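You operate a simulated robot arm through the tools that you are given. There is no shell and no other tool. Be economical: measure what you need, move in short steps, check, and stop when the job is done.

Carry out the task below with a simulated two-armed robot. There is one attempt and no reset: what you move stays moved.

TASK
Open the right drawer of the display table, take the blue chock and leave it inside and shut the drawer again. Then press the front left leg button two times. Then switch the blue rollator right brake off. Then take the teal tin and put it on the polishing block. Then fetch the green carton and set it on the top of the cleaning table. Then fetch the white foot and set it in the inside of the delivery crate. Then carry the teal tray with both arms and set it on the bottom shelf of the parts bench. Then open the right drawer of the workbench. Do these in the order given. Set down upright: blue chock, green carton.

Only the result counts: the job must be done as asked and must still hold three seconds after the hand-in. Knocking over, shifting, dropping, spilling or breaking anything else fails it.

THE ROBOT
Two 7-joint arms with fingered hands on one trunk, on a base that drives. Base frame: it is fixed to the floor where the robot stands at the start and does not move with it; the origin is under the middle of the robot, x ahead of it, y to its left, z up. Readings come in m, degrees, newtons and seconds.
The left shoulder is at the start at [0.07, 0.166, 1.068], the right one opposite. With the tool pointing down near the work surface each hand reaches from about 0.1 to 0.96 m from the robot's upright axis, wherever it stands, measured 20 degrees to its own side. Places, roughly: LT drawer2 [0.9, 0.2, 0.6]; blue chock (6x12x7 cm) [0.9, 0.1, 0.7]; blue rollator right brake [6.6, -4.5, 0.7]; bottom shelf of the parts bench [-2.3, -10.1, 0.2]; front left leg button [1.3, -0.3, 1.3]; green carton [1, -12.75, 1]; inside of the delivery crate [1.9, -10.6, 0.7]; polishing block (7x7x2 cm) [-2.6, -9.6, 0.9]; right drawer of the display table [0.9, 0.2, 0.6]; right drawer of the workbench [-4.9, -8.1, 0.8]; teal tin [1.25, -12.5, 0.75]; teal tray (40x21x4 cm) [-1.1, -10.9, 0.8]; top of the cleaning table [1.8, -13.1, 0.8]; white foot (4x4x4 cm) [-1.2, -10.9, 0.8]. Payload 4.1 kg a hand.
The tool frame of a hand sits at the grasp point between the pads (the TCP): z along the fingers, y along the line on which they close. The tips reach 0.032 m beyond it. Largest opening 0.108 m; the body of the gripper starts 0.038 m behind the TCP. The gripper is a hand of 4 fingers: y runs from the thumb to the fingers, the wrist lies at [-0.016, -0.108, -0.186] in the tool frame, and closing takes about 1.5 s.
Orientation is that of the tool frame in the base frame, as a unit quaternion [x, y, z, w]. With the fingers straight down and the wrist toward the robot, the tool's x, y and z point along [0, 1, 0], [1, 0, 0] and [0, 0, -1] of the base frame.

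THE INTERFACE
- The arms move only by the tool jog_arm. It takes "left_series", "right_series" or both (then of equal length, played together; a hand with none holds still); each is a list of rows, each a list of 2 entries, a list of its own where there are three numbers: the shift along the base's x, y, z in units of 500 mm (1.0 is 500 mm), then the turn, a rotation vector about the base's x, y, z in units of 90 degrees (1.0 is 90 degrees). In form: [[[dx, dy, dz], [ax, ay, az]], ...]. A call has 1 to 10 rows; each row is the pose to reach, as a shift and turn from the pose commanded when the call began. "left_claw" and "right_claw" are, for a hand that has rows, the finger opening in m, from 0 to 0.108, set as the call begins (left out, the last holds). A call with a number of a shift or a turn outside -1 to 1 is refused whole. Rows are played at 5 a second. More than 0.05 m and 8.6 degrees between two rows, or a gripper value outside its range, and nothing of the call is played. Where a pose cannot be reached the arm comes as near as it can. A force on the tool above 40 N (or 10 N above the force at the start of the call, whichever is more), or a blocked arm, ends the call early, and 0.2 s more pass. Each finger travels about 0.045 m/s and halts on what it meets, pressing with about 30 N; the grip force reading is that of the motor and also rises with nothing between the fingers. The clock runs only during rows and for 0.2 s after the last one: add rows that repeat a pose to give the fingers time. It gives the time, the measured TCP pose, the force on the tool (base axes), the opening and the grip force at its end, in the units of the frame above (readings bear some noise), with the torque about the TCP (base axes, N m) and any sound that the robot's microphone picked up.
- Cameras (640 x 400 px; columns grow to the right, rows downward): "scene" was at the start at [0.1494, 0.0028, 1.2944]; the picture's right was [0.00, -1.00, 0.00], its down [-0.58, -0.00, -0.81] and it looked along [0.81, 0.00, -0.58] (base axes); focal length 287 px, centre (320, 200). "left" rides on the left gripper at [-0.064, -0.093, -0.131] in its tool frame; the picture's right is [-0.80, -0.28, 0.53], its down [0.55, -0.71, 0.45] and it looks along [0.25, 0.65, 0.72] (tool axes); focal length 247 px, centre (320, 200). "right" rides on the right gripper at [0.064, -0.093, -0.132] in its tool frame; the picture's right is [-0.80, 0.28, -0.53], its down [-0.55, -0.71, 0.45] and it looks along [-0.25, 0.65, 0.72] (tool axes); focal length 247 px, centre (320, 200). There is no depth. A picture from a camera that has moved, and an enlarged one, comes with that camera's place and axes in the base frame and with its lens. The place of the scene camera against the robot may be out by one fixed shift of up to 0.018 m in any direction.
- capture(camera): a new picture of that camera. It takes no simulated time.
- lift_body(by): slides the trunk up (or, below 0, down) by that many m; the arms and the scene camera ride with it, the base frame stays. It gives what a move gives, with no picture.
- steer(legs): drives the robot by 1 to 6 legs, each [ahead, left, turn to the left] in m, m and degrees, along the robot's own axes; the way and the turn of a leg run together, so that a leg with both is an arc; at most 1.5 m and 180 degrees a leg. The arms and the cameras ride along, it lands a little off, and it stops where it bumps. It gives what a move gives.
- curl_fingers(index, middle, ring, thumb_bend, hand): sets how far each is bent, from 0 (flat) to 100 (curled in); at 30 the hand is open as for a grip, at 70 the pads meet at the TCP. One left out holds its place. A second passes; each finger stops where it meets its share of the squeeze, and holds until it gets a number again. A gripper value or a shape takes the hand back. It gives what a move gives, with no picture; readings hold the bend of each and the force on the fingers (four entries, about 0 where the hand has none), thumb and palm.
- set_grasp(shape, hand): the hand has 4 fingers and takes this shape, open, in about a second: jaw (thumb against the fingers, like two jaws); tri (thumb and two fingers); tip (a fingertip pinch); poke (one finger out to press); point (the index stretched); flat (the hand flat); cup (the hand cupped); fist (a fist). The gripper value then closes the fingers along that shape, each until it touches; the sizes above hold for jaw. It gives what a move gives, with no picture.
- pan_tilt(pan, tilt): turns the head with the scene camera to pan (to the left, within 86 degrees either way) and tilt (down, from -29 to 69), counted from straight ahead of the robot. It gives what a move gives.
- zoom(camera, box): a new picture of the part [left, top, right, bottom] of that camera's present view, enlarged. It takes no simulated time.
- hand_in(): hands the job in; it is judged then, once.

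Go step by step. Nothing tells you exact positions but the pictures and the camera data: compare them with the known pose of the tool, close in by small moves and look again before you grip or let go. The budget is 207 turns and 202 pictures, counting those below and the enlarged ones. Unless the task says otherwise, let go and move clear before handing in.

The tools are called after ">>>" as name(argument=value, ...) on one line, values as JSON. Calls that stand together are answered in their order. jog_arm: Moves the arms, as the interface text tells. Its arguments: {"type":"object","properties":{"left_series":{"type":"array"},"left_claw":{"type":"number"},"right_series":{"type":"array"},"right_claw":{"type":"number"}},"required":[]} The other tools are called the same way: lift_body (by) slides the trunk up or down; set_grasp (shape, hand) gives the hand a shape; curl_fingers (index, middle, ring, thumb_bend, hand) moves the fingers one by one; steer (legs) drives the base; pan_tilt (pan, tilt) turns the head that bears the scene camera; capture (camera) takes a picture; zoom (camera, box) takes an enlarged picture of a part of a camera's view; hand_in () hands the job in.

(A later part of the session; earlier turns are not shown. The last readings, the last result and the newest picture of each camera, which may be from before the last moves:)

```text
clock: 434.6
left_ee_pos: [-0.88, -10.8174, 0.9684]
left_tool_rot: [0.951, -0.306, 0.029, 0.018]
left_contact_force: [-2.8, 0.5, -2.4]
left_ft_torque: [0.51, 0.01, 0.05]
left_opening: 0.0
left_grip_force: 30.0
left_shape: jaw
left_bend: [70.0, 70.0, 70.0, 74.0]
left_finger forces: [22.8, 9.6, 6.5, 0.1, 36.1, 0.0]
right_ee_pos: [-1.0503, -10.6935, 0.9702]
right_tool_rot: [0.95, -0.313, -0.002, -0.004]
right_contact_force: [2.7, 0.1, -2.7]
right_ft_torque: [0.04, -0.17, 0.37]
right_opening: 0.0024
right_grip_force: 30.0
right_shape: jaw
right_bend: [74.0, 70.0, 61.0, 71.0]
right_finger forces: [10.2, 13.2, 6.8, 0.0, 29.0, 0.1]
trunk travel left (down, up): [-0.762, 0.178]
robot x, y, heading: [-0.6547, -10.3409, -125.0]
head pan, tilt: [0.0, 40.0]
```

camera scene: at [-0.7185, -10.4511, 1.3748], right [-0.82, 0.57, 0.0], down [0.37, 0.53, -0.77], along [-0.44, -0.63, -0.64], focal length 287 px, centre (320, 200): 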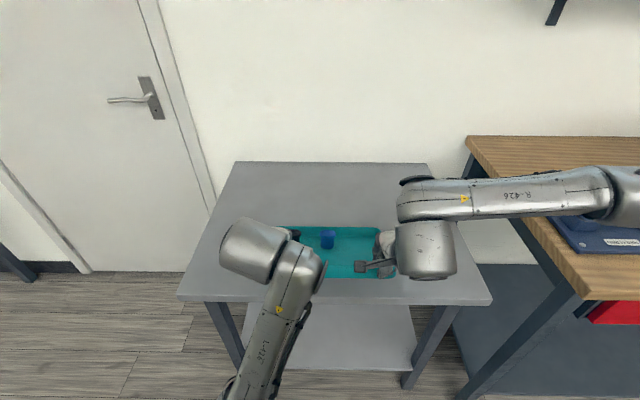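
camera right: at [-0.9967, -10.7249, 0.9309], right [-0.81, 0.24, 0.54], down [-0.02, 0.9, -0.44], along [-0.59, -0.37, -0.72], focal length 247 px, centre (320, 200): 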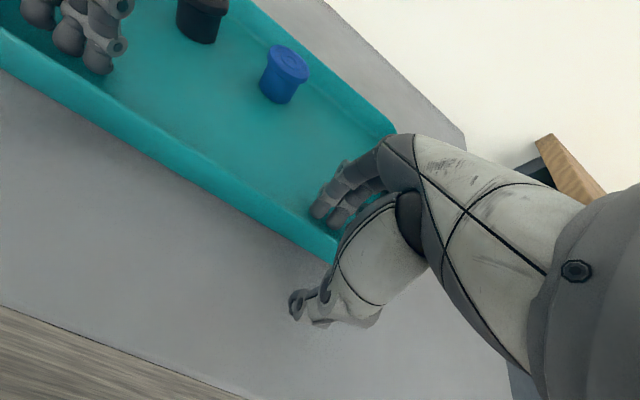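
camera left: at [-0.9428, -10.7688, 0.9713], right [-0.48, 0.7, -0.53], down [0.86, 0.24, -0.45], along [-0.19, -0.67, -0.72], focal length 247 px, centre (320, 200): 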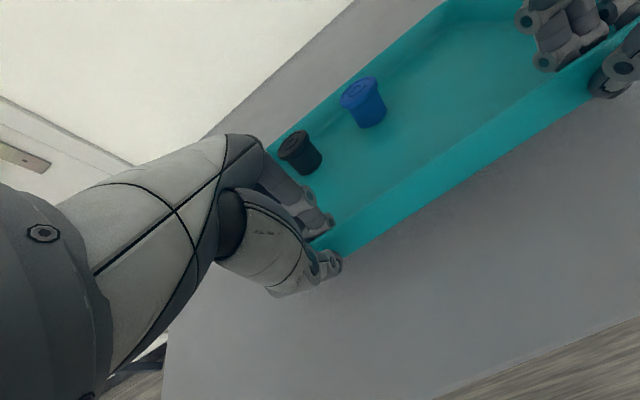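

Forces are balanced and the tray hangs evenly. I'll back away from the table, then strafe right to the parts bench.

>>> steer(legs=[[-0.42, 0, 0], [0, -0.75, 0], [0, -0.75, 0]])

>>> capture(camera="scene")

```text
clock: 444.5
left_ee_pos: [-1.8804, -9.6403, 0.9644]
left_tool_rot: [0.951, -0.306, 0.03, 0.015]
left_contact_force: [11.5, -9.8, -2.3]
left_ft_torque: [0.42, -0.15, 0.13]
left_opening: 0.0002
left_grip_force: 30.2
left_shape: jaw
left_bend: [70.0, 70.0, 70.0, 74.0]
left_finger forces: [23.6, 9.0, 6.9, 0.0, 36.5, 0.0]
right_ee_pos: [-2.0515, -9.5195, 0.9714]
right_tool_rot: [0.951, -0.309, 0.0, -0.002]
right_contact_force: [-11.5, 9.9, -4.0]
right_ft_torque: [0.3, 0.22, 0.2]
right_opening: 0.0026
right_grip_force: 30.2
right_shape: jaw
right_bend: [74.0, 70.0, 61.0, 70.0]
right_finger forces: [10.2, 12.7, 6.3, 0.0, 27.8, 0.0]
trunk travel left (down, up): [-0.762, 0.178]
robot x, y, heading: [-1.656, -9.1672, -124.3]
head pan, tilt: [0.0, 40.0]
```

```text
41 pictures are left
camera scene: at [-1.7228, -9.277, 1.4747], right [-0.82, 0.57, 0.0], down [0.37, 0.53, -0.77], along [-0.43, -0.63, -0.64], focal length 287 px, centre (320, 200)
```

scene: 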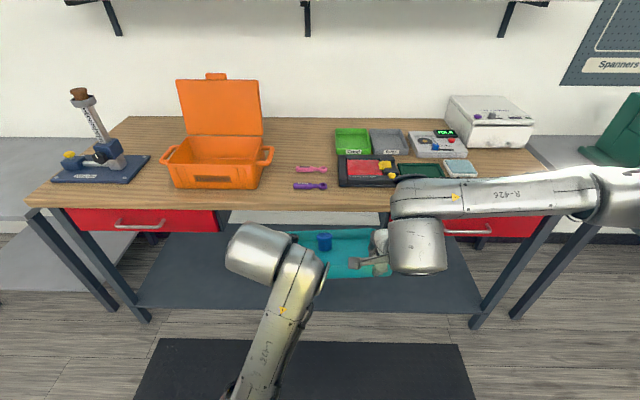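

The parts bench's dark bottom shelf is open at the front and the tray is centred before it. I'll lower the trunk in stages, with the tray staying in front of the bench.

>>> lift_body(by=-0.4)

>>> lift_body(by=-0.25)

>>> capture(camera="scene")

```text
clock: 448.3
left_ee_pos: [-1.8798, -9.641, 0.5637]
left_tool_rot: [0.952, -0.305, 0.03, 0.015]
left_contact_force: [2.8, -3.0, -1.9]
left_ft_torque: [0.53, -0.01, 0.12]
left_opening: 0.0002
left_grip_force: 29.8
left_shape: jaw
left_bend: [70.0, 70.0, 70.0, 74.0]
left_finger forces: [23.5, 9.3, 7.0, 0.0, 36.8, 0.0]
right_ee_pos: [-2.0513, -9.5197, 0.5716]
right_tool_rot: [0.951, -0.309, -0.001, -0.003]
right_contact_force: [-2.5, 4.1, -4.5]
right_ft_torque: [0.18, -0.02, 0.36]
right_opening: 0.0026
right_grip_force: 30.6
right_shape: jaw
right_bend: [74.0, 70.0, 61.0, 70.0]
right_finger forces: [10.4, 12.9, 7.4, 0.0, 28.5, 0.0]
trunk travel left (down, up): [-0.362, 0.578]
robot x, y, heading: [-1.6566, -9.1669, -124.7]
head pan, tilt: [0.0, 40.0]
```

```text
clock: 451.1
left_ee_pos: [-1.8803, -9.6391, 0.3773]
left_tool_rot: [0.952, -0.305, 0.032, 0.024]
left_contact_force: [2.6, -3.9, -2.1]
left_ft_torque: [0.37, -0.21, 0.05]
left_opening: 0.0
left_grip_force: 29.8
left_shape: jaw
left_bend: [70.0, 70.0, 70.0, 74.0]
left_finger forces: [23.1, 9.0, 6.8, 0.1, 36.3, 0.0]
right_ee_pos: [-2.0518, -9.5143, 0.3818]
right_tool_rot: [0.951, -0.309, 0.0, 0.004]
right_contact_force: [-3.1, 4.0, -3.0]
right_ft_torque: [0.14, -0.01, 0.26]
right_opening: 0.0024
right_grip_force: 29.6
right_shape: jaw
right_bend: [74.0, 70.0, 61.0, 71.0]
right_finger forces: [10.5, 13.1, 6.4, 0.0, 29.1, 0.0]
trunk travel left (down, up): [-0.159, 0.781]
robot x, y, heading: [-1.6544, -9.1711, -124.5]
head pan, tilt: [0.0, 40.0]
stopped: the arm was blocked; the commanded pose is now the measured one
```

```text
40 pictures are left
camera scene: at [-1.7221, -9.2655, 0.8798], right [-0.82, 0.57, -0.01], down [0.36, 0.52, -0.77], along [-0.43, -0.64, -0.63], focal length 287 px, centre (320, 200)
```

scene: 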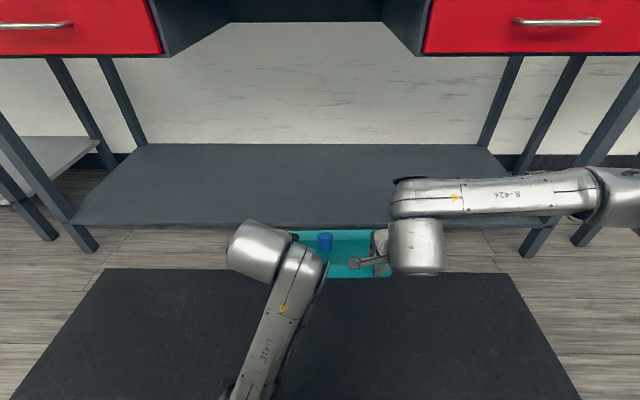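

The shelf is at z≈0.195 and the tray is at z≈0.34, in front of it. The trunk stopped because an arm was blocked, so I'll ease up 1 cm. Then I'll drive forward so the tray goes over the shelf.

>>> lift_body(by=0.015)

>>> steer(legs=[[0.345, 0, 0]])

>>> capture(camera="scene")

```text
clock: 451.7
left_ee_pos: [-1.8825, -9.6444, 0.3782]
left_tool_rot: [0.951, -0.307, 0.029, 0.022]
left_contact_force: [1.9, -2.1, -2.9]
left_ft_torque: [0.38, -0.27, -0.02]
left_opening: 0.0
left_grip_force: 30.6
left_shape: jaw
left_bend: [70.0, 70.0, 70.0, 74.0]
left_finger forces: [22.3, 8.9, 7.2, 0.0, 36.3, 0.1]
right_ee_pos: [-2.0511, -9.5197, 0.3802]
right_tool_rot: [0.951, -0.309, -0.002, -0.003]
right_contact_force: [-2.3, 2.0, -2.5]
right_ft_torque: [0.08, -0.11, 0.21]
right_opening: 0.0025
right_grip_force: 29.7
right_shape: jaw
right_bend: [74.0, 70.0, 61.0, 71.0]
right_finger forces: [10.6, 13.3, 5.9, 0.0, 28.9, 0.0]
trunk travel left (down, up): [-0.174, 0.766]
robot x, y, heading: [-1.6532, -9.1693, -124.7]
head pan, tilt: [0.0, 40.0]
```

```text
clock: 453.9
left_ee_pos: [-2.0777, -9.9231, 0.3803]
left_tool_rot: [0.951, -0.308, 0.03, 0.02]
left_contact_force: [2.5, -3.2, -3.8]
left_ft_torque: [0.39, -0.2, -0.04]
left_opening: 0.0
left_grip_force: 30.6
left_shape: jaw
left_bend: [70.0, 70.0, 70.0, 74.0]
left_finger forces: [22.1, 9.0, 7.2, 0.0, 36.0, 0.0]
right_ee_pos: [-2.2474, -9.7986, 0.3827]
right_tool_rot: [0.95, -0.311, -0.001, -0.003]
right_contact_force: [-3.1, 3.6, -1.6]
right_ft_torque: [0.07, -0.04, 0.21]
right_opening: 0.0029
right_grip_force: 30.1
right_shape: jaw
right_bend: [74.0, 70.0, 61.0, 71.0]
right_finger forces: [10.5, 13.3, 5.9, 0.0, 28.7, 0.1]
trunk travel left (down, up): [-0.174, 0.766]
robot x, y, heading: [-1.8487, -9.4469, -124.9]
head pan, tilt: [0.0, 40.0]
```

```text
39 pictures are left
camera scene: at [-1.9168, -9.5562, 0.8863], right [-0.82, 0.57, 0.0], down [0.37, 0.53, -0.77], along [-0.44, -0.63, -0.64], focal length 287 px, centre (320, 200)
```

scene: 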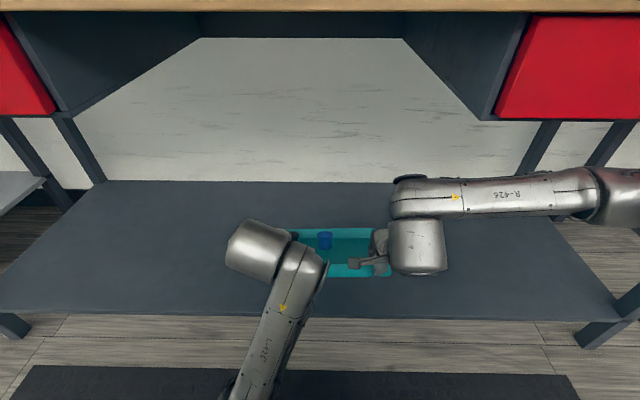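

The tray is over the shelf with its near wall about 4 cm inside the edge. Lowering both hands together.

>>> jog_arm(left_series=[[[0, 0, -0.05], [0, 0, 0]], [[0, 0, -0.1], [0, 0, 0]], [[0, 0, -0.15], [0, 0, 0]], [[0, 0, -0.2], [0, 0, 0]], [[0, 0, -0.24], [0, 0, 0]]], right_series=[[[0, 0, -0.05], [0, 0, 0]], [[0, 0, -0.1], [0, 0, 0]], [[0, 0, -0.15], [0, 0, 0]], [[0, 0, -0.2], [0, 0, 0]], [[0, 0, -0.24], [0, 0, 0]]])

```text
clock: 455.3
left_ee_pos: [-2.1015, -9.9402, 0.3144]
left_tool_rot: [0.945, -0.318, 0.025, 0.069]
left_contact_force: [6.2, -6.0, -5.0]
left_ft_torque: [-0.13, -0.42, -0.23]
left_opening: 0.0001
left_grip_force: 29.7
left_shape: jaw
left_bend: [70.0, 70.0, 70.0, 73.0]
left_finger forces: [15.3, 9.8, 5.3, 0.0, 29.4, 0.1]
right_ee_pos: [-2.2478, -9.7948, 0.2739]
right_tool_rot: [0.95, -0.312, 0.003, 0.003]
right_contact_force: [-6.6, 6.7, 1.9]
right_ft_torque: [-0.09, -0.09, 0.08]
right_opening: 0.0029
right_grip_force: 30.2
right_shape: jaw
right_bend: [75.0, 70.0, 65.0, 71.0]
right_finger forces: [11.6, 12.4, 4.8, 0.0, 29.1, 0.1]
trunk travel left (down, up): [-0.174, 0.766]
robot x, y, heading: [-1.8522, -9.4435, -124.9]
head pan, tilt: [0.0, 40.0]
stopped in row 5 (left hand): the arm was blocked; the commanded pose is now the measured one
```

The left arm is blocked low down, probably its elbow against the base. I'll level the tray and back out. Then I'll raise the trunk and reach down further with the arms instead.

>>> jog_arm(right_series=[[[0, 0, 0.03], [0, 0, 0]], [[0, 0, 0.06], [0, 0, 0]], [[0, 0, 0.08], [0, 0, 0]]], left_series=[[[0.01, 0.01, 0.01], [0, 0, 0]], [[0.015, 0.015, 0.02], [0, 0, 0]], [[0.02, 0.015, 0.02], [0, 0, 0]]])

>>> steer(legs=[[-0.33, 0, 0]])

>>> lift_body(by=0.26)

>>> capture(camera="scene")

```text
clock: 456.1
left_ee_pos: [-2.0892, -9.9437, 0.3289]
left_tool_rot: [0.943, -0.321, 0.033, 0.079]
left_contact_force: [-22.0, 18.3, -2.1]
left_ft_torque: [1.12, 0.46, -0.02]
left_opening: 0.0002
left_grip_force: 30.3
left_shape: jaw
left_bend: [70.0, 70.0, 70.0, 73.0]
left_finger forces: [22.3, 9.9, 7.8, 0.1, 37.5, 0.0]
right_ee_pos: [-2.2436, -9.7969, 0.3176]
right_tool_rot: [0.951, -0.309, 0.004, 0.004]
right_contact_force: [21.3, -18.5, -2.8]
right_ft_torque: [-0.36, -0.55, 0.46]
right_opening: 0.0024
right_grip_force: 30.0
right_shape: jaw
right_bend: [74.0, 70.0, 63.0, 71.0]
right_finger forces: [11.2, 13.9, 4.9, 0.0, 29.4, 0.0]
trunk travel left (down, up): [-0.174, 0.766]
robot x, y, heading: [-1.851, -9.4501, -124.8]
head pan, tilt: [0.0, 40.0]
```

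```text
clock: 458.3
left_ee_pos: [-1.8991, -9.6685, 0.3274]
left_tool_rot: [0.944, -0.319, 0.034, 0.079]
left_contact_force: [-29.1, 24.6, -3.3]
left_ft_torque: [1.17, 0.58, -0.03]
left_opening: 0.0
left_grip_force: 30.0
left_shape: jaw
left_bend: [70.0, 70.0, 70.0, 73.0]
left_finger forces: [22.1, 9.9, 7.9, 0.0, 37.3, 0.1]
right_ee_pos: [-2.0551, -9.5247, 0.3154]
right_tool_rot: [0.951, -0.309, 0.004, 0.002]
right_contact_force: [30.0, -24.1, -1.5]
right_ft_torque: [-0.55, -0.74, 0.55]
right_opening: 0.0026
right_grip_force: 30.1
right_shape: jaw
right_bend: [74.0, 69.0, 62.0, 71.0]
right_finger forces: [11.2, 13.7, 5.4, 0.0, 29.6, 0.0]
trunk travel left (down, up): [-0.174, 0.766]
robot x, y, heading: [-1.6604, -9.1739, -124.7]
head pan, tilt: [0.0, 40.0]
```

```text
clock: 461.0
left_ee_pos: [-1.8977, -9.6731, 0.5719]
left_tool_rot: [0.944, -0.319, 0.029, 0.072]
left_contact_force: [-23.2, 20.0, -2.6]
left_ft_torque: [1.06, 0.45, -0.03]
left_opening: 0.0002
left_grip_force: 30.0
left_shape: jaw
left_bend: [70.0, 70.0, 70.0, 73.0]
left_finger forces: [22.2, 10.0, 7.9, 0.0, 37.4, 0.0]
right_ee_pos: [-2.0548, -9.5282, 0.5655]
right_tool_rot: [0.951, -0.31, 0.001, -0.004]
right_contact_force: [24.1, -20.0, -2.4]
right_ft_torque: [-0.45, -0.61, 0.51]
right_opening: 0.0024
right_grip_force: 29.7
right_shape: jaw
right_bend: [74.0, 69.0, 62.0, 71.0]
right_finger forces: [11.4, 14.1, 5.0, 0.0, 30.1, 0.0]
trunk travel left (down, up): [-0.434, 0.506]
robot x, y, heading: [-1.6598, -9.1766, -124.9]
head pan, tilt: [0.0, 40.0]
```

```text
38 pictures are left
camera scene: at [-1.7276, -9.2841, 1.1463], right [-0.82, 0.57, 0.0], down [0.37, 0.53, -0.77], along [-0.44, -0.63, -0.64], focal length 287 px, centre (320, 200)
```

scene: 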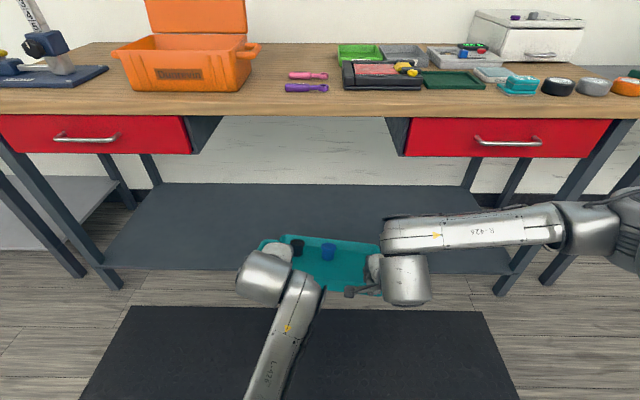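

The tray is still held with both feet in it. I'll relax the hand spacing, square the tray up and lower it by the arms, out here in the open.

>>> jog_arm(left_series=[[[0.006, 0.012, -0.05], [0.01, 0, 0]], [[0.012, 0.024, -0.1], [0.02, 0.001, 0]], [[0.018, 0.036, -0.15], [0.03, 0.002, 0]], [[0.018, 0.048, -0.2], [0.04, 0.003, 0]], [[0.018, 0.048, -0.25], [0.05, 0.004, 0]], [[0.018, 0.048, -0.3], [0.06, 0.005, 0]], [[0.018, 0.048, -0.35], [0.07, 0.005, 0]], [[0.018, 0.048, -0.4], [0.08, 0.005, 0]], [[0.018, 0.048, -0.45], [0.09, 0.005, 0]], [[0.018, 0.048, -0.49], [0.09, 0.005, 0]]], right_series=[[[0.005, -0.004, -0.049], [0, 0, 0]], [[0.01, -0.007, -0.098], [0, 0, 0]], [[0.01, -0.007, -0.146], [0, 0, 0]], [[0.01, -0.007, -0.195], [0, 0, 0]], [[0.01, -0.007, -0.244], [0, 0, 0]], [[0.01, -0.007, -0.293], [0, 0, 0]], [[0.01, -0.007, -0.341], [0, 0, 0]], [[0.01, -0.007, -0.39], [0, 0, 0]], [[0.01, -0.007, -0.439], [0, 0, 0]], [[0.01, -0.007, -0.478], [0, 0, 0]]])

```text
clock: 462.6
left_ee_pos: [-1.8761, -9.6657, 0.4065]
left_tool_rot: [0.945, -0.325, 0.029, 0.037]
left_contact_force: [-12.6, 7.7, -0.9]
left_ft_torque: [0.65, 0.26, 0.12]
left_opening: 0.0002
left_grip_force: 30.2
left_shape: jaw
left_bend: [70.0, 70.0, 70.0, 74.0]
left_finger forces: [22.9, 8.5, 6.2, 0.1, 34.0, 0.1]
right_ee_pos: [-2.0445, -9.5326, 0.4024]
right_tool_rot: [0.952, -0.306, 0.005, -0.002]
right_contact_force: [12.2, -6.5, -3.2]
right_ft_torque: [-0.15, -0.31, 0.43]
right_opening: 0.0026
right_grip_force: 30.3
right_shape: jaw
right_bend: [74.0, 69.0, 59.0, 71.0]
right_finger forces: [10.7, 14.4, 5.8, 0.0, 29.9, 0.0]
trunk travel left (down, up): [-0.434, 0.506]
robot x, y, heading: [-1.6587, -9.1761, -124.4]
head pan, tilt: [0.0, 40.0]
stopped in row 7 (left hand): the force on the tool passed its limit at 42 N (the readings are from after the stop); the commanded pose is now the measured one
```

>>> jog_arm(left_series=[[[-0.006, 0.005, -0.01], [0, 0, 0]], [[-0.012, 0.01, -0.05], [0, 0, 0]], [[-0.016, 0.012, -0.1], [0, 0, 0]], [[-0.02, 0.015, -0.15], [0, 0, 0]]], right_series=[[[0.004, -0.003, -0.01], [0, 0, 0]], [[0.006, -0.005, -0.05], [0, 0, 0]], [[0.006, -0.005, -0.1], [0, 0, 0]], [[0.006, -0.005, -0.15], [0, 0, 0]]])

```text
clock: 463.6
left_ee_pos: [-1.8602, -9.6679, 0.3211]
left_tool_rot: [0.943, -0.327, 0.051, 0.038]
left_contact_force: [-30.0, 16.5, -1.7]
left_ft_torque: [0.67, 0.33, -0.17]
left_opening: 0.0
left_grip_force: 29.5
left_shape: jaw
left_bend: [70.0, 70.0, 70.0, 75.0]
left_finger forces: [19.3, 8.7, 9.8, 0.0, 31.7, 0.0]
right_ee_pos: [-2.0419, -9.5357, 0.3277]
right_tool_rot: [0.952, -0.307, 0.006, -0.002]
right_contact_force: [30.2, -18.3, -3.1]
right_ft_torque: [-0.34, -0.55, 0.74]
right_opening: 0.0024
right_grip_force: 30.3
right_shape: jaw
right_bend: [74.0, 69.0, 57.0, 71.0]
right_finger forces: [10.6, 15.1, 10.9, 0.0, 29.0, 0.1]
trunk travel left (down, up): [-0.434, 0.506]
robot x, y, heading: [-1.6612, -9.1735, -124.7]
head pan, tilt: [0.0, 40.0]
```

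The left hand keeps drifting outward at this height, so instead of fighting it I'll bring the right hand 2 cm toward it to relax the pull.

>>> jog_arm(right_series=[[[0.008, -0.006, 0], [0, 0, 0]], [[0.016, -0.012, 0], [0, 0, 0]], [[0.024, -0.018, 0], [0, 0, 0]], [[0.028, -0.021, 0], [0, 0, 0]]])

>>> capture(camera="right")

```text
clock: 464.6
left_ee_pos: [-1.8568, -9.6716, 0.3227]
left_tool_rot: [0.944, -0.324, 0.053, 0.038]
left_contact_force: [19.1, -14.4, -3.0]
left_ft_torque: [0.09, -0.67, -0.02]
left_opening: 0.0
left_grip_force: 30.4
left_shape: jaw
left_bend: [70.0, 70.0, 70.0, 75.0]
left_finger forces: [21.5, 8.4, 6.4, 0.0, 33.7, 0.0]
right_ee_pos: [-2.0357, -9.5446, 0.3257]
right_tool_rot: [0.951, -0.31, -0.001, -0.003]
right_contact_force: [-19.9, 14.4, -2.2]
right_ft_torque: [0.34, 0.4, 0.17]
right_opening: 0.0028
right_grip_force: 29.5
right_shape: jaw
right_bend: [74.0, 69.0, 57.0, 70.0]
right_finger forces: [10.7, 14.8, 4.6, 0.1, 30.3, 0.0]
trunk travel left (down, up): [-0.434, 0.506]
robot x, y, heading: [-1.6626, -9.1769, -124.6]
head pan, tilt: [0.0, 40.0]
```

```text
37 pictures are left
camera right: at [-1.928, -9.5076, 0.4576], right [-0.81, 0.24, 0.54], down [-0.03, 0.9, -0.44], along [-0.59, -0.37, -0.72], focal length 247 px, centre (320, 200)
```

right: 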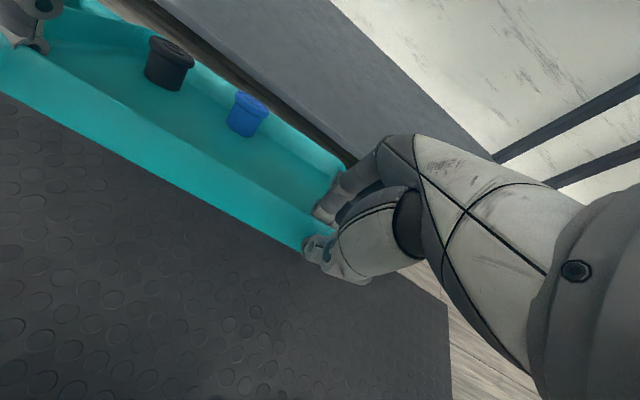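

>>> jog_arm(right_series=[[[-0.006, 0.0045, 0], [0, 0, 0]], [[-0.012, 0.009, 0], [0, 0, 0]], [[-0.012, 0.009, 0], [0, 0, 0]]])

>>> steer(legs=[[0.33, 0, 0]])

>>> capture(camera="right")

>>> capture(camera="scene")

```text
clock: 465.4
left_ee_pos: [-1.8602, -9.6731, 0.3242]
left_tool_rot: [0.943, -0.325, 0.052, 0.041]
left_contact_force: [17.0, -12.4, -3.7]
left_ft_torque: [0.11, -0.63, -0.08]
left_opening: 0.0001
left_grip_force: 29.8
left_shape: jaw
left_bend: [70.0, 70.0, 70.0, 75.0]
left_finger forces: [20.8, 8.6, 7.0, 0.1, 34.8, 0.1]
right_ee_pos: [-2.0363, -9.5417, 0.3258]
right_tool_rot: [0.952, -0.306, 0.002, -0.003]
right_contact_force: [-17.1, 12.3, -2.0]
right_ft_torque: [0.31, 0.36, 0.12]
right_opening: 0.0025
right_grip_force: 30.3
right_shape: jaw
right_bend: [74.0, 69.0, 58.0, 70.0]
right_finger forces: [11.5, 14.2, 4.2, 0.0, 29.4, 0.0]
trunk travel left (down, up): [-0.434, 0.506]
robot x, y, heading: [-1.6582, -9.1746, -124.6]
head pan, tilt: [0.0, 40.0]
```

```text
clock: 467.5
left_ee_pos: [-2.0573, -9.9392, 0.3265]
left_tool_rot: [0.941, -0.332, 0.051, 0.043]
left_contact_force: [19.4, -14.2, -2.8]
left_ft_torque: [0.05, -0.77, -0.11]
left_opening: 0.0001
left_grip_force: 29.9
left_shape: jaw
left_bend: [70.0, 70.0, 70.0, 74.0]
left_finger forces: [20.7, 8.3, 7.0, 0.1, 34.5, 0.1]
right_ee_pos: [-2.2286, -9.8034, 0.3247]
right_tool_rot: [0.949, -0.314, 0.002, -0.002]
right_contact_force: [-19.0, 14.5, -1.2]
right_ft_torque: [0.34, 0.38, 0.06]
right_opening: 0.0027
right_grip_force: 29.8
right_shape: jaw
right_bend: [74.0, 69.0, 58.0, 70.0]
right_finger forces: [11.7, 14.0, 4.0, 0.1, 29.4, 0.0]
trunk travel left (down, up): [-0.434, 0.506]
robot x, y, heading: [-1.8513, -9.4441, -125.4]
head pan, tilt: [0.0, 40.0]
```

```text
36 pictures are left
camera right: at [-2.1234, -9.7676, 0.4585], right [-0.81, 0.25, 0.53], down [-0.02, 0.9, -0.44], along [-0.58, -0.37, -0.72], focal length 247 px, centre (320, 200)
```

right: 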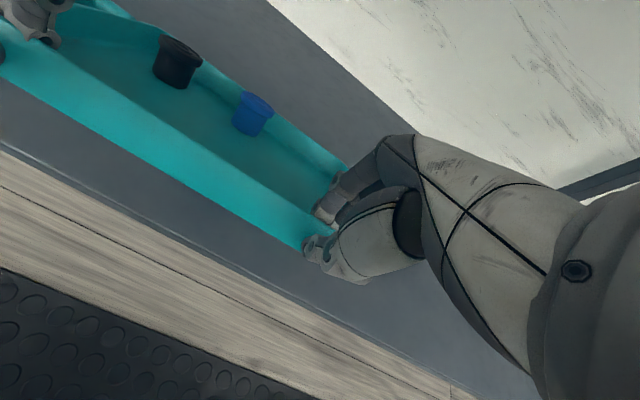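

```text
35 pictures are left
camera scene: at [-1.9171, -9.5505, 1.1462], right [-0.81, 0.58, 0.0], down [0.37, 0.52, -0.77], along [-0.44, -0.62, -0.64], focal length 287 px, centre (320, 200)
```

scene: 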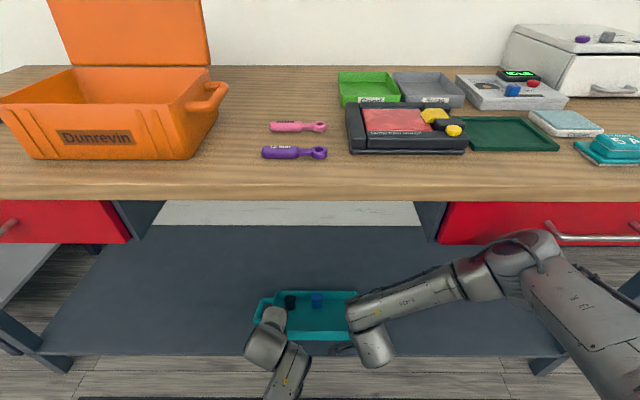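

The tray is inside the shelf's edge with both feet still in it. Lowering onto the shelf.

>>> jog_arm(left_series=[[[0, 0, -0.03], [0, 0, 0]], [[0, 0, -0.06], [0, 0, 0]], [[0, 0, -0.09], [0, 0, 0]], [[0, 0, -0.12], [0, 0, 0]], [[0, 0, -0.14], [0, 0, 0]]], right_series=[[[0, 0, -0.03], [0, 0, 0]], [[0, 0, -0.06], [0, 0, 0]], [[0, 0, -0.09], [0, 0, 0]], [[0, 0, -0.12], [0, 0, 0]], [[0, 0, -0.14], [0, 0, 0]]])

```text
clock: 468.3
left_ee_pos: [-2.0432, -9.9419, 0.284]
left_tool_rot: [0.939, -0.335, 0.06, 0.045]
left_contact_force: [-11.3, 8.5, 2.9]
left_ft_torque: [0.33, 0.23, -0.2]
left_opening: 0.0002
left_grip_force: 29.8
left_shape: jaw
left_bend: [70.0, 70.0, 70.0, 75.0]
left_finger forces: [17.3, 9.3, 8.9, 0.0, 33.7, 0.1]
right_ee_pos: [-2.2208, -9.8049, 0.2911]
right_tool_rot: [0.951, -0.308, 0.011, -0.003]
right_contact_force: [11.2, -6.4, -4.6]
right_ft_torque: [-0.1, -0.01, 0.46]
right_opening: 0.0024
right_grip_force: 29.5
right_shape: jaw
right_bend: [74.0, 69.0, 59.0, 70.0]
right_finger forces: [9.7, 14.1, 10.2, 0.0, 25.0, 0.0]
trunk travel left (down, up): [-0.434, 0.506]
robot x, y, heading: [-1.8496, -9.4425, -125.7]
head pan, tilt: [0.0, 40.0]
stopped in row 3 (left hand): the force on the tool passed its limit at 43 N (the readings are from after the stop); the commanded pose is now the measured one
```

>>> jog_arm(left_series=[[[-0.004, 0.003, -0.02], [0, 0, 0]], [[-0.008, 0.006, -0.04], [0, 0, 0]], [[-0.012, 0.009, -0.06], [0, 0, 0]], [[-0.016, 0.012, -0.08], [0, 0, 0]], [[-0.018, 0.014, -0.09], [0, 0, 0]]], right_series=[[[0.008, -0.006, -0.024], [0, 0, 0]], [[0.014, -0.01, -0.048], [0, 0, 0]], [[0.018, -0.013, -0.07], [0, 0, 0]], [[0.022, -0.016, -0.09], [0, 0, 0]], [[0.024, -0.018, -0.1], [0, 0, 0]]])

>>> capture(camera="right")

```text
clock: 469.4
left_ee_pos: [-2.0242, -9.9437, 0.2327]
left_tool_rot: [0.936, -0.339, 0.081, 0.046]
left_contact_force: [-12.5, 7.0, 7.0]
left_ft_torque: [0.16, 0.51, -0.09]
left_opening: 0.0003
left_grip_force: 30.3
left_shape: jaw
left_bend: [70.0, 70.0, 70.0, 74.0]
left_finger forces: [21.5, 8.7, 5.9, 0.1, 31.8, 0.1]
right_ee_pos: [-2.2042, -9.8142, 0.2436]
right_tool_rot: [0.952, -0.306, 0.014, -0.004]
right_contact_force: [12.2, -5.2, -7.1]
right_ft_torque: [-0.11, 0.3, 0.53]
right_opening: 0.0015
right_grip_force: 29.8
right_shape: jaw
right_bend: [75.0, 69.0, 61.0, 68.0]
right_finger forces: [7.7, 15.5, 19.1, 0.0, 24.3, 0.0]
trunk travel left (down, up): [-0.434, 0.506]
robot x, y, heading: [-1.8491, -9.4433, -125.4]
head pan, tilt: [0.0, 40.0]
stopped in row 5 (left hand): the force on the tool passed its limit at 42 N (the readings are from after the stop); the commanded pose is now the measured one
```

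```text
34 pictures are left
camera right: at [-2.1016, -9.7761, 0.3787], right [-0.83, 0.24, 0.51], down [-0.02, 0.89, -0.45], along [-0.56, -0.38, -0.73], focal length 247 px, centre (320, 200)
```

right: 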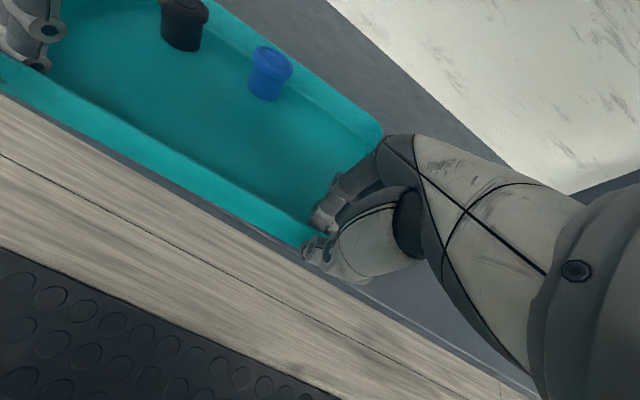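

The tray has touched down but its near wall is right at the shelf edge. I'll raise 1.2 cm with the trunk, move 5 cm further in and lower again.

>>> lift_body(by=0.015)

>>> steer(legs=[[0.06, 0, 0]])

>>> lift_body(by=-0.017)

>>> capture(camera="right")

```text
clock: 470.0
left_ee_pos: [-2.0236, -9.9433, 0.2477]
left_tool_rot: [0.937, -0.338, 0.082, 0.045]
left_contact_force: [-21.5, 10.9, 4.2]
left_ft_torque: [0.33, 0.61, -0.1]
left_opening: 0.0001
left_grip_force: 30.5
left_shape: jaw
left_bend: [70.0, 70.0, 70.0, 75.0]
left_finger forces: [18.3, 9.5, 8.1, 0.1, 31.6, 0.0]
right_ee_pos: [-2.2059, -9.8144, 0.2585]
right_tool_rot: [0.952, -0.307, 0.013, -0.005]
right_contact_force: [21.2, -10.7, -6.5]
right_ft_torque: [-0.13, -0.18, 0.69]
right_opening: 0.0012
right_grip_force: 29.8
right_shape: jaw
right_bend: [75.0, 69.0, 61.0, 68.0]
right_finger forces: [8.4, 13.6, 18.9, 0.0, 26.1, 0.0]
trunk travel left (down, up): [-0.449, 0.491]
robot x, y, heading: [-1.8513, -9.4422, -125.4]
head pan, tilt: [0.0, 40.0]
```

```text
clock: 471.0
left_ee_pos: [-2.0503, -9.9768, 0.2549]
left_tool_rot: [0.934, -0.343, 0.08, 0.052]
left_contact_force: [-1.6, 0.7, 0.8]
left_ft_torque: [0.05, 0.02, -0.22]
left_opening: 0.0
left_grip_force: 29.9
left_shape: jaw
left_bend: [70.0, 70.0, 70.0, 74.0]
left_finger forces: [15.5, 9.5, 8.1, 0.0, 31.7, 0.1]
right_ee_pos: [-2.2193, -9.8338, 0.2576]
right_tool_rot: [0.95, -0.311, 0.013, -0.007]
right_contact_force: [2.5, -2.1, -3.5]
right_ft_torque: [-0.12, -0.07, 0.25]
right_opening: 0.002
right_grip_force: 29.6
right_shape: jaw
right_bend: [75.0, 69.0, 62.0, 69.0]
right_finger forces: [10.8, 12.8, 7.3, 0.0, 25.7, 0.0]
trunk travel left (down, up): [-0.449, 0.491]
robot x, y, heading: [-1.8723, -9.4761, -126.0]
head pan, tilt: [0.0, 40.0]
stopped in leg 1: the robot was blocked; the commanded pose is now the measured one
```

```text
clock: 471.6
left_ee_pos: [-2.0513, -9.9782, 0.2377]
left_tool_rot: [0.935, -0.341, 0.08, 0.054]
left_contact_force: [-4.4, 4.7, 2.3]
left_ft_torque: [0.1, 0.07, -0.16]
left_opening: 0.0002
left_grip_force: 29.5
left_shape: jaw
left_bend: [70.0, 70.0, 70.0, 74.0]
left_finger forces: [15.3, 8.6, 7.8, 0.0, 32.1, 0.0]
right_ee_pos: [-2.2202, -9.8331, 0.2408]
right_tool_rot: [0.95, -0.311, 0.014, -0.007]
right_contact_force: [5.8, -5.1, -4.0]
right_ft_torque: [-0.22, 0.04, 0.3]
right_opening: 0.002
right_grip_force: 30.1
right_shape: jaw
right_bend: [75.0, 69.0, 63.0, 69.0]
right_finger forces: [10.0, 15.1, 8.6, 0.0, 25.9, 0.1]
trunk travel left (down, up): [-0.432, 0.508]
robot x, y, heading: [-1.8748, -9.4785, -126.0]
head pan, tilt: [0.0, 40.0]
```

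```text
33 pictures are left
camera right: at [-2.1174, -9.7963, 0.3756], right [-0.83, 0.24, 0.51], down [-0.01, 0.9, -0.44], along [-0.56, -0.37, -0.74], focal length 247 px, centre (320, 200)
```

right: 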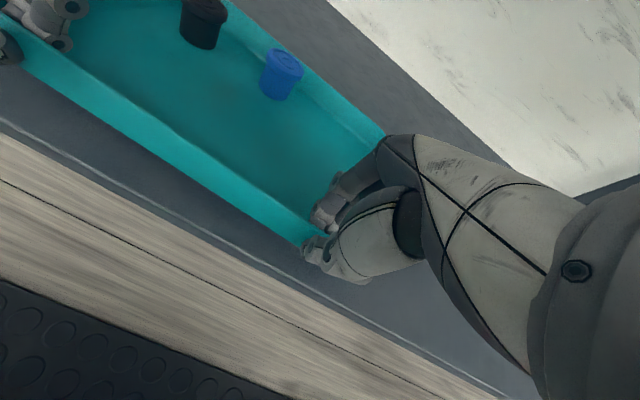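

>>> lift_body(by=-0.012)

```text
clock: 472.2
left_ee_pos: [-2.0507, -9.9773, 0.2267]
left_tool_rot: [0.935, -0.341, 0.08, 0.054]
left_contact_force: [-6.1, 6.2, 3.1]
left_ft_torque: [0.11, 0.13, -0.16]
left_opening: 0.0002
left_grip_force: 29.6
left_shape: jaw
left_bend: [70.0, 70.0, 70.0, 74.0]
left_finger forces: [16.0, 8.6, 7.5, 0.0, 31.8, 0.1]
right_ee_pos: [-2.2198, -9.8341, 0.2305]
right_tool_rot: [0.951, -0.31, 0.014, -0.006]
right_contact_force: [7.1, -5.5, -4.0]
right_ft_torque: [-0.18, 0.1, 0.35]
right_opening: 0.0021
right_grip_force: 30.3
right_shape: jaw
right_bend: [75.0, 69.0, 64.0, 69.0]
right_finger forces: [9.2, 17.3, 9.1, 0.0, 26.2, 0.1]
trunk travel left (down, up): [-0.42, 0.52]
robot x, y, heading: [-1.8769, -9.4781, -125.9]
head pan, tilt: [0.0, 40.0]
```

>>> lift_body(by=-0.012)

>>> capture(camera="left")

```text
clock: 472.8
left_ee_pos: [-2.0531, -9.9793, 0.2195]
left_tool_rot: [0.934, -0.343, 0.08, 0.058]
left_contact_force: [7.4, 3.8, 26.7]
left_ft_torque: [0.09, -0.18, -0.03]
left_opening: 0.0004
left_grip_force: 29.5
left_shape: jaw
left_bend: [70.0, 70.0, 70.0, 74.0]
left_finger forces: [19.9, 8.3, 4.2, 0.0, 36.8, 0.0]
right_ee_pos: [-2.2205, -9.8365, 0.2195]
right_tool_rot: [0.95, -0.311, 0.013, -0.004]
right_contact_force: [-1.4, 6.9, 50.6]
right_ft_torque: [-0.05, 0.54, 0.39]
right_opening: 0.0044
right_grip_force: 30.1
right_shape: jaw
right_bend: [75.0, 69.0, 72.0, 69.0]
right_finger forces: [10.1, 33.0, 6.8, 0.1, 37.5, 0.0]
trunk travel left (down, up): [-0.409, 0.531]
robot x, y, heading: [-1.874, -9.4775, -126.0]
head pan, tilt: [0.0, 40.0]
stopped: the force on the tool passed its limit at 47 N (the readings are from after the stop); the commanded pose is now the measured one
```

```text
32 pictures are left
camera left: at [-2.0558, -9.8468, 0.3322], right [-0.36, 0.63, -0.69], down [0.92, 0.11, -0.37], along [-0.16, -0.77, -0.62], focal length 247 px, centre (320, 200)
```

left: 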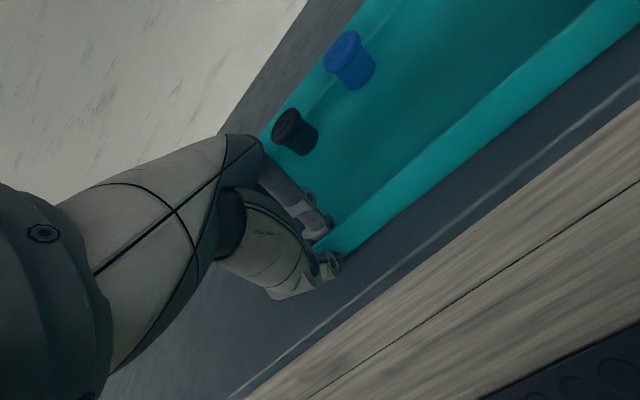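

It's firmly down now (27 N and 51 N). I'll ease up 4 mm, open both hands and lift them out of the tray.

>>> lift_body(by=0.006)

>>> jog_arm(left_series=[[[0, 0, 0], [0, 0, 0]], [[0, 0, 0], [0, 0, 0]], [[0, 0, 0], [0, 0, 0]], [[0, 0, 0], [0, 0, 0]], [[0, 0, 0], [0, 0, 0]], [[0, 0, 0], [0, 0, 0]]], right_series=[[[0, 0, 0], [0, 0, 0]], [[0, 0, 0], [0, 0, 0]], [[0, 0, 0], [0, 0, 0]], [[0, 0, 0], [0, 0, 0]], [[0, 0, 0], [0, 0, 0]], [[0, 0, 0], [0, 0, 0]]], left_claw=0.05, right_claw=0.05)

>>> lift_body(by=0.09)

>>> capture(camera="right")

```text
clock: 473.3
left_ee_pos: [-2.0534, -9.9795, 0.2198]
left_tool_rot: [0.934, -0.343, 0.08, 0.055]
left_contact_force: [-2.1, -0.9, 1.6]
left_ft_torque: [-0.03, 0.11, -0.09]
left_opening: 0.0001
left_grip_force: 29.8
left_shape: jaw
left_bend: [70.0, 70.0, 70.0, 74.0]
left_finger forces: [17.7, 9.0, 5.4, 0.0, 28.8, 0.0]
right_ee_pos: [-2.2191, -9.8338, 0.2192]
right_tool_rot: [0.95, -0.311, 0.015, -0.007]
right_contact_force: [-15.5, -13.3, 52.9]
right_ft_torque: [-0.68, 1.23, 0.38]
right_opening: 0.0065
right_grip_force: 30.0
right_shape: jaw
right_bend: [75.0, 65.0, 62.0, 70.0]
right_finger forces: [15.4, 48.5, 7.7, 0.0, 26.0, 0.0]
trunk travel left (down, up): [-0.415, 0.525]
robot x, y, heading: [-1.8706, -9.4773, -126.2]
head pan, tilt: [0.0, 40.0]
```

```text
clock: 474.7
left_ee_pos: [-2.0513, -9.9802, 0.2216]
left_tool_rot: [0.934, -0.343, 0.08, 0.055]
left_contact_force: [-0.4, 0.7, -0.8]
left_ft_torque: [0.07, 0.0, -0.01]
left_opening: 0.0496
left_grip_force: 0.2
left_shape: jaw
left_bend: [74.0, 47.0, 44.0, 72.0]
left_finger forces: [0.0, 0.0, 1.2, 0.0, 0.0, 0.1]
right_ee_pos: [-2.2165, -9.8306, 0.2194]
right_tool_rot: [0.95, -0.311, 0.017, -0.01]
right_contact_force: [1.8, -0.3, -0.7]
right_ft_torque: [-0.01, 0.0, 0.02]
right_opening: 0.0494
right_grip_force: 0.1
right_shape: jaw
right_bend: [74.0, 47.0, 45.0, 72.0]
right_finger forces: [0.1, 0.1, 1.5, 0.1, 0.0, 0.1]
trunk travel left (down, up): [-0.415, 0.525]
robot x, y, heading: [-1.8777, -9.4806, -126.1]
head pan, tilt: [0.0, 40.0]
```

```text
clock: 475.9
left_ee_pos: [-2.0543, -9.9791, 0.3129]
left_tool_rot: [0.934, -0.343, 0.083, 0.056]
left_contact_force: [0.1, -0.5, -0.2]
left_ft_torque: [-0.01, -0.01, 0.0]
left_opening: 0.0495
left_grip_force: 0.0
left_shape: jaw
left_bend: [74.0, 47.0, 44.0, 72.0]
left_finger forces: [0.0, 0.1, 0.0, 0.0, 0.1, 0.1]
right_ee_pos: [-2.2199, -9.8253, 0.307]
right_tool_rot: [0.95, -0.313, 0.019, -0.012]
right_contact_force: [-0.6, 0.5, 0.0]
right_ft_torque: [-0.02, -0.02, 0.0]
right_opening: 0.0498
right_grip_force: 0.1
right_shape: jaw
right_bend: [74.0, 46.0, 44.0, 72.0]
right_finger forces: [0.0, 0.1, 0.0, 0.0, 0.0, 0.0]
trunk travel left (down, up): [-0.505, 0.435]
robot x, y, heading: [-1.8752, -9.4791, -126.0]
head pan, tilt: [0.0, 40.0]
```

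```text
31 pictures are left
camera right: at [-2.1176, -9.7911, 0.4439], right [-0.83, 0.24, 0.5], down [0.0, 0.9, -0.44], along [-0.56, -0.36, -0.75], focal length 247 px, centre (320, 200)
```

right: 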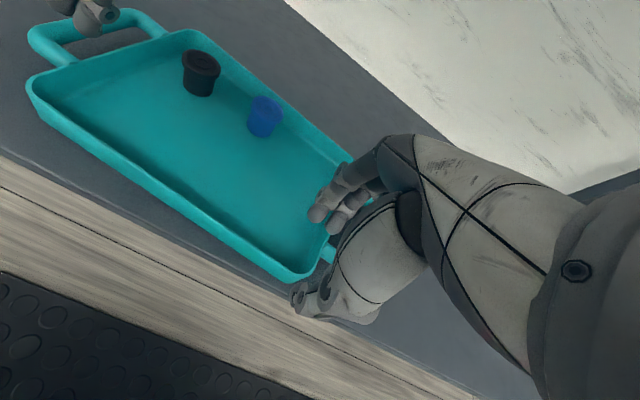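

The tray rests flat on the shelf with both feet in it. I'll back out and travel along to the workbench for the last drawer.

>>> steer(legs=[[-0.45, 0, 0]])

>>> lift_body(by=0.2)

>>> capture(camera="scene")

```text
clock: 476.6
left_ee_pos: [-2.054, -9.976, 0.3098]
left_tool_rot: [0.933, -0.346, 0.082, 0.053]
left_contact_force: [0.0, 0.7, 0.8]
left_ft_torque: [-0.01, 0.02, -0.02]
left_opening: 0.0495
left_grip_force: 0.1
left_shape: jaw
left_bend: [74.0, 47.0, 44.0, 72.0]
left_finger forces: [0.0, 0.0, 0.0, 0.0, 0.1, 0.0]
right_ee_pos: [-2.221, -9.8235, 0.3051]
right_tool_rot: [0.948, -0.316, 0.016, -0.015]
right_contact_force: [-0.8, 0.5, 0.0]
right_ft_torque: [-0.03, -0.02, 0.03]
right_opening: 0.0499
right_grip_force: 0.1
right_shape: jaw
right_bend: [74.0, 46.0, 44.0, 72.0]
right_finger forces: [0.0, 0.0, 0.0, 0.0, 0.1, 0.0]
trunk travel left (down, up): [-0.505, 0.435]
robot x, y, heading: [-1.8765, -9.4756, -126.5]
head pan, tilt: [0.0, 40.0]
stopped in leg 1: the robot was blocked; the commanded pose is now the measured one
```

```text
clock: 478.8
left_ee_pos: [-2.052, -9.9724, 0.5163]
left_tool_rot: [0.933, -0.345, 0.082, 0.059]
left_contact_force: [0.5, -0.2, 0.1]
left_ft_torque: [0.04, 0.0, 0.01]
left_opening: 0.0498
left_grip_force: 0.0
left_shape: jaw
left_bend: [74.0, 47.0, 44.0, 72.0]
left_finger forces: [0.0, 0.1, 0.0, 0.0, 0.0, 0.0]
right_ee_pos: [-2.2129, -9.8076, 0.5034]
right_tool_rot: [0.948, -0.316, 0.02, -0.019]
right_contact_force: [-0.7, -0.4, 0.5]
right_ft_torque: [-0.01, -0.01, 0.01]
right_opening: 0.0501
right_grip_force: 0.0
right_shape: jaw
right_bend: [74.0, 46.0, 44.0, 72.0]
right_finger forces: [0.0, 0.1, 0.0, 0.1, 0.0, 0.1]
trunk travel left (down, up): [-0.705, 0.235]
robot x, y, heading: [-1.8764, -9.4798, -125.8]
head pan, tilt: [0.0, 40.0]
```

```text
30 pictures are left
camera scene: at [-1.9325, -9.5628, 1.4208], right [-0.81, 0.59, 0.0], down [0.37, 0.51, -0.78], along [-0.46, -0.63, -0.63], focal length 287 px, centre (320, 200)
```

scene: 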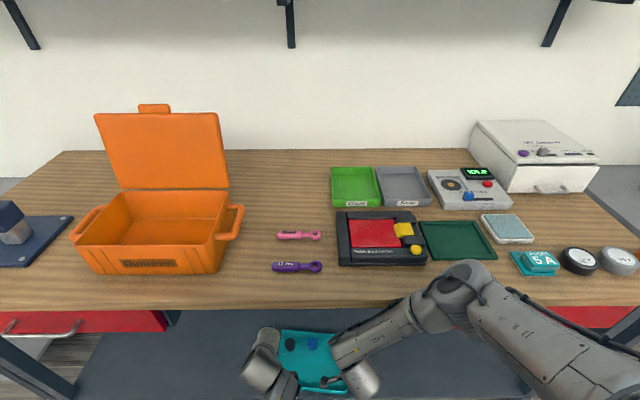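

The robot reported blocked when backing, so something is touching. I'll look to the right side, at my right arm and the bench.

>>> pan_tilt(pan=-45, tilt=50)

>>> capture(camera="scene")

>>> pan_tilt(pan=50, tilt=55)

>>> capture(camera="scene")

```text
clock: 479.9
left_ee_pos: [-2.0529, -9.9713, 0.5162]
left_tool_rot: [0.933, -0.345, 0.082, 0.058]
left_contact_force: [0.0, -1.2, 0.5]
left_ft_torque: [0.01, -0.01, 0.0]
left_opening: 0.0499
left_grip_force: 0.0
left_shape: jaw
left_bend: [74.0, 47.0, 44.0, 72.0]
left_finger forces: [0.1, 0.0, 0.1, 0.0, 0.0, 0.0]
right_ee_pos: [-2.2122, -9.8089, 0.5038]
right_tool_rot: [0.948, -0.316, 0.02, -0.017]
right_contact_force: [0.0, 0.1, -0.6]
right_ft_torque: [-0.03, 0.01, 0.02]
right_opening: 0.0499
right_grip_force: 0.0
right_shape: jaw
right_bend: [74.0, 46.0, 44.0, 72.0]
right_finger forces: [0.0, 0.0, 0.0, 0.1, 0.0, 0.0]
trunk travel left (down, up): [-0.705, 0.235]
robot x, y, heading: [-1.8774, -9.4745, -126.1]
head pan, tilt: [-45.0, 50.0]
```

```text
29 pictures are left
camera scene: at [-1.9584, -9.5053, 1.4052], right [-0.15, 0.99, -0.02], down [0.75, 0.11, -0.65], along [-0.64, -0.11, -0.76], focal length 287 px, centre (320, 200)
```

scene: 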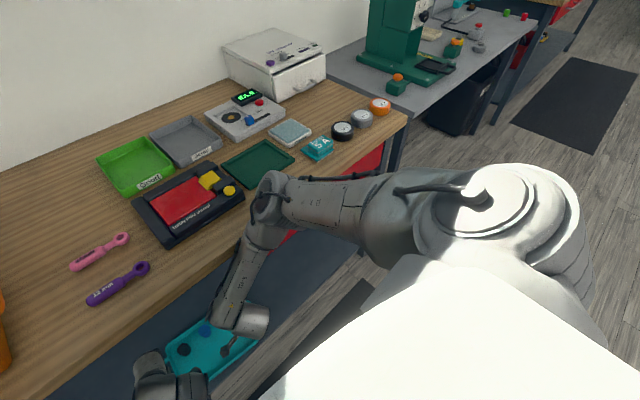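

```text
clock: 481.6
left_ee_pos: [-2.0523, -9.9723, 0.5158]
left_tool_rot: [0.934, -0.344, 0.082, 0.058]
left_contact_force: [-0.3, -1.1, -0.2]
left_ft_torque: [-0.02, 0.02, 0.0]
left_opening: 0.0498
left_grip_force: 0.1
left_shape: jaw
left_bend: [74.0, 47.0, 44.0, 72.0]
left_finger forces: [0.1, 0.0, 0.0, 0.0, 0.0, 0.0]
right_ee_pos: [-2.2131, -9.8102, 0.5029]
right_tool_rot: [0.949, -0.316, 0.019, -0.017]
right_contact_force: [0.3, 0.2, -0.1]
right_ft_torque: [-0.01, -0.02, -0.01]
right_opening: 0.0501
right_grip_force: 0.1
right_shape: jaw
right_bend: [74.0, 46.0, 44.0, 72.0]
right_finger forces: [0.0, 0.0, 0.1, 0.0, 0.0, 0.0]
trunk travel left (down, up): [-0.705, 0.235]
robot x, y, heading: [-1.8758, -9.4778, -126.4]
head pan, tilt: [50.0, 55.0]
```

```text
28 pictures are left
camera scene: at [-1.8651, -9.5636, 1.3988], right [-0.97, -0.24, 0.01], down [-0.2, 0.79, -0.59], along [0.13, -0.57, -0.81], focal length 287 px, centre (320, 200)
```

scene: 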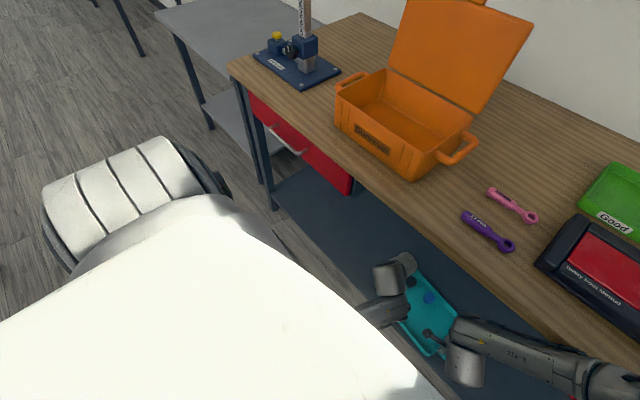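

The right forearm runs close to the bench edge, but the way back looks free now that the hands are higher. I'll try backing a little.

>>> steer(legs=[[-0.08, 0, 0]])

```text
clock: 482.3
left_ee_pos: [-2.0511, -9.97, 0.5112]
left_tool_rot: [0.932, -0.348, 0.08, 0.054]
left_contact_force: [-0.2, -0.1, -0.1]
left_ft_torque: [-0.01, 0.0, 0.0]
left_opening: 0.0496
left_grip_force: 0.0
left_shape: jaw
left_bend: [74.0, 47.0, 44.0, 72.0]
left_finger forces: [0.0, 0.1, 0.0, 0.1, 0.0, 0.0]
right_ee_pos: [-2.2111, -9.807, 0.5012]
right_tool_rot: [0.948, -0.318, 0.019, -0.021]
right_contact_force: [0.7, 0.2, -0.1]
right_ft_torque: [-0.02, 0.01, -0.02]
right_opening: 0.05
right_grip_force: 0.0
right_shape: jaw
right_bend: [74.0, 46.0, 44.0, 72.0]
right_finger forces: [0.0, 0.0, 0.0, 0.0, 0.0, 0.1]
trunk travel left (down, up): [-0.705, 0.235]
robot x, y, heading: [-1.8706, -9.4716, -126.7]
head pan, tilt: [50.0, 55.0]
stopped in leg 1: the robot was blocked; the commanded pose is now the measured one
```

>>> steer(legs=[[0, 0.02, 0], [-0.06, 0, 0]])

>>> steer(legs=[[0, 0, 3], [-0.06, 0, 0]])

```text
clock: 483.7
left_ee_pos: [-2.0009, -9.9388, 0.5065]
left_tool_rot: [0.933, -0.347, 0.083, 0.05]
left_contact_force: [0.7, -0.2, -0.3]
left_ft_torque: [0.0, -0.01, -0.04]
left_opening: 0.0497
left_grip_force: 0.0
left_shape: jaw
left_bend: [74.0, 47.0, 44.0, 72.0]
left_finger forces: [0.1, 0.0, 0.0, 0.0, 0.0, 0.0]
right_ee_pos: [-2.1625, -9.7758, 0.4976]
right_tool_rot: [0.948, -0.317, 0.02, -0.025]
right_contact_force: [-0.2, 0.4, -0.3]
right_ft_torque: [0.01, -0.02, -0.01]
right_opening: 0.0501
right_grip_force: 0.0
right_shape: jaw
right_bend: [74.0, 46.0, 44.0, 72.0]
right_finger forces: [0.1, 0.0, 0.1, 0.0, 0.0, 0.0]
trunk travel left (down, up): [-0.705, 0.235]
robot x, y, heading: [-1.8246, -9.4376, -126.5]
head pan, tilt: [50.0, 55.0]
```

```text
clock: 485.1
left_ee_pos: [-1.9409, -9.8978, 0.5071]
left_tool_rot: [0.942, -0.321, 0.085, 0.048]
left_contact_force: [-0.1, 0.0, -0.5]
left_ft_torque: [0.0, 0.03, 0.02]
left_opening: 0.0497
left_grip_force: 0.0
left_shape: jaw
left_bend: [74.0, 47.0, 44.0, 72.0]
left_finger forces: [0.0, 0.0, 0.0, 0.0, 0.0, 0.0]
right_ee_pos: [-2.1102, -9.7442, 0.4966]
right_tool_rot: [0.956, -0.291, 0.02, -0.025]
right_contact_force: [-0.1, -0.3, 0.1]
right_ft_torque: [-0.01, -0.03, 0.02]
right_opening: 0.0503
right_grip_force: 0.1
right_shape: jaw
right_bend: [74.0, 46.0, 44.0, 72.0]
right_finger forces: [0.1, 0.1, 0.1, 0.0, 0.0, 0.1]
trunk travel left (down, up): [-0.705, 0.235]
robot x, y, heading: [-1.7881, -9.3871, -123.1]
head pan, tilt: [50.0, 55.0]
```

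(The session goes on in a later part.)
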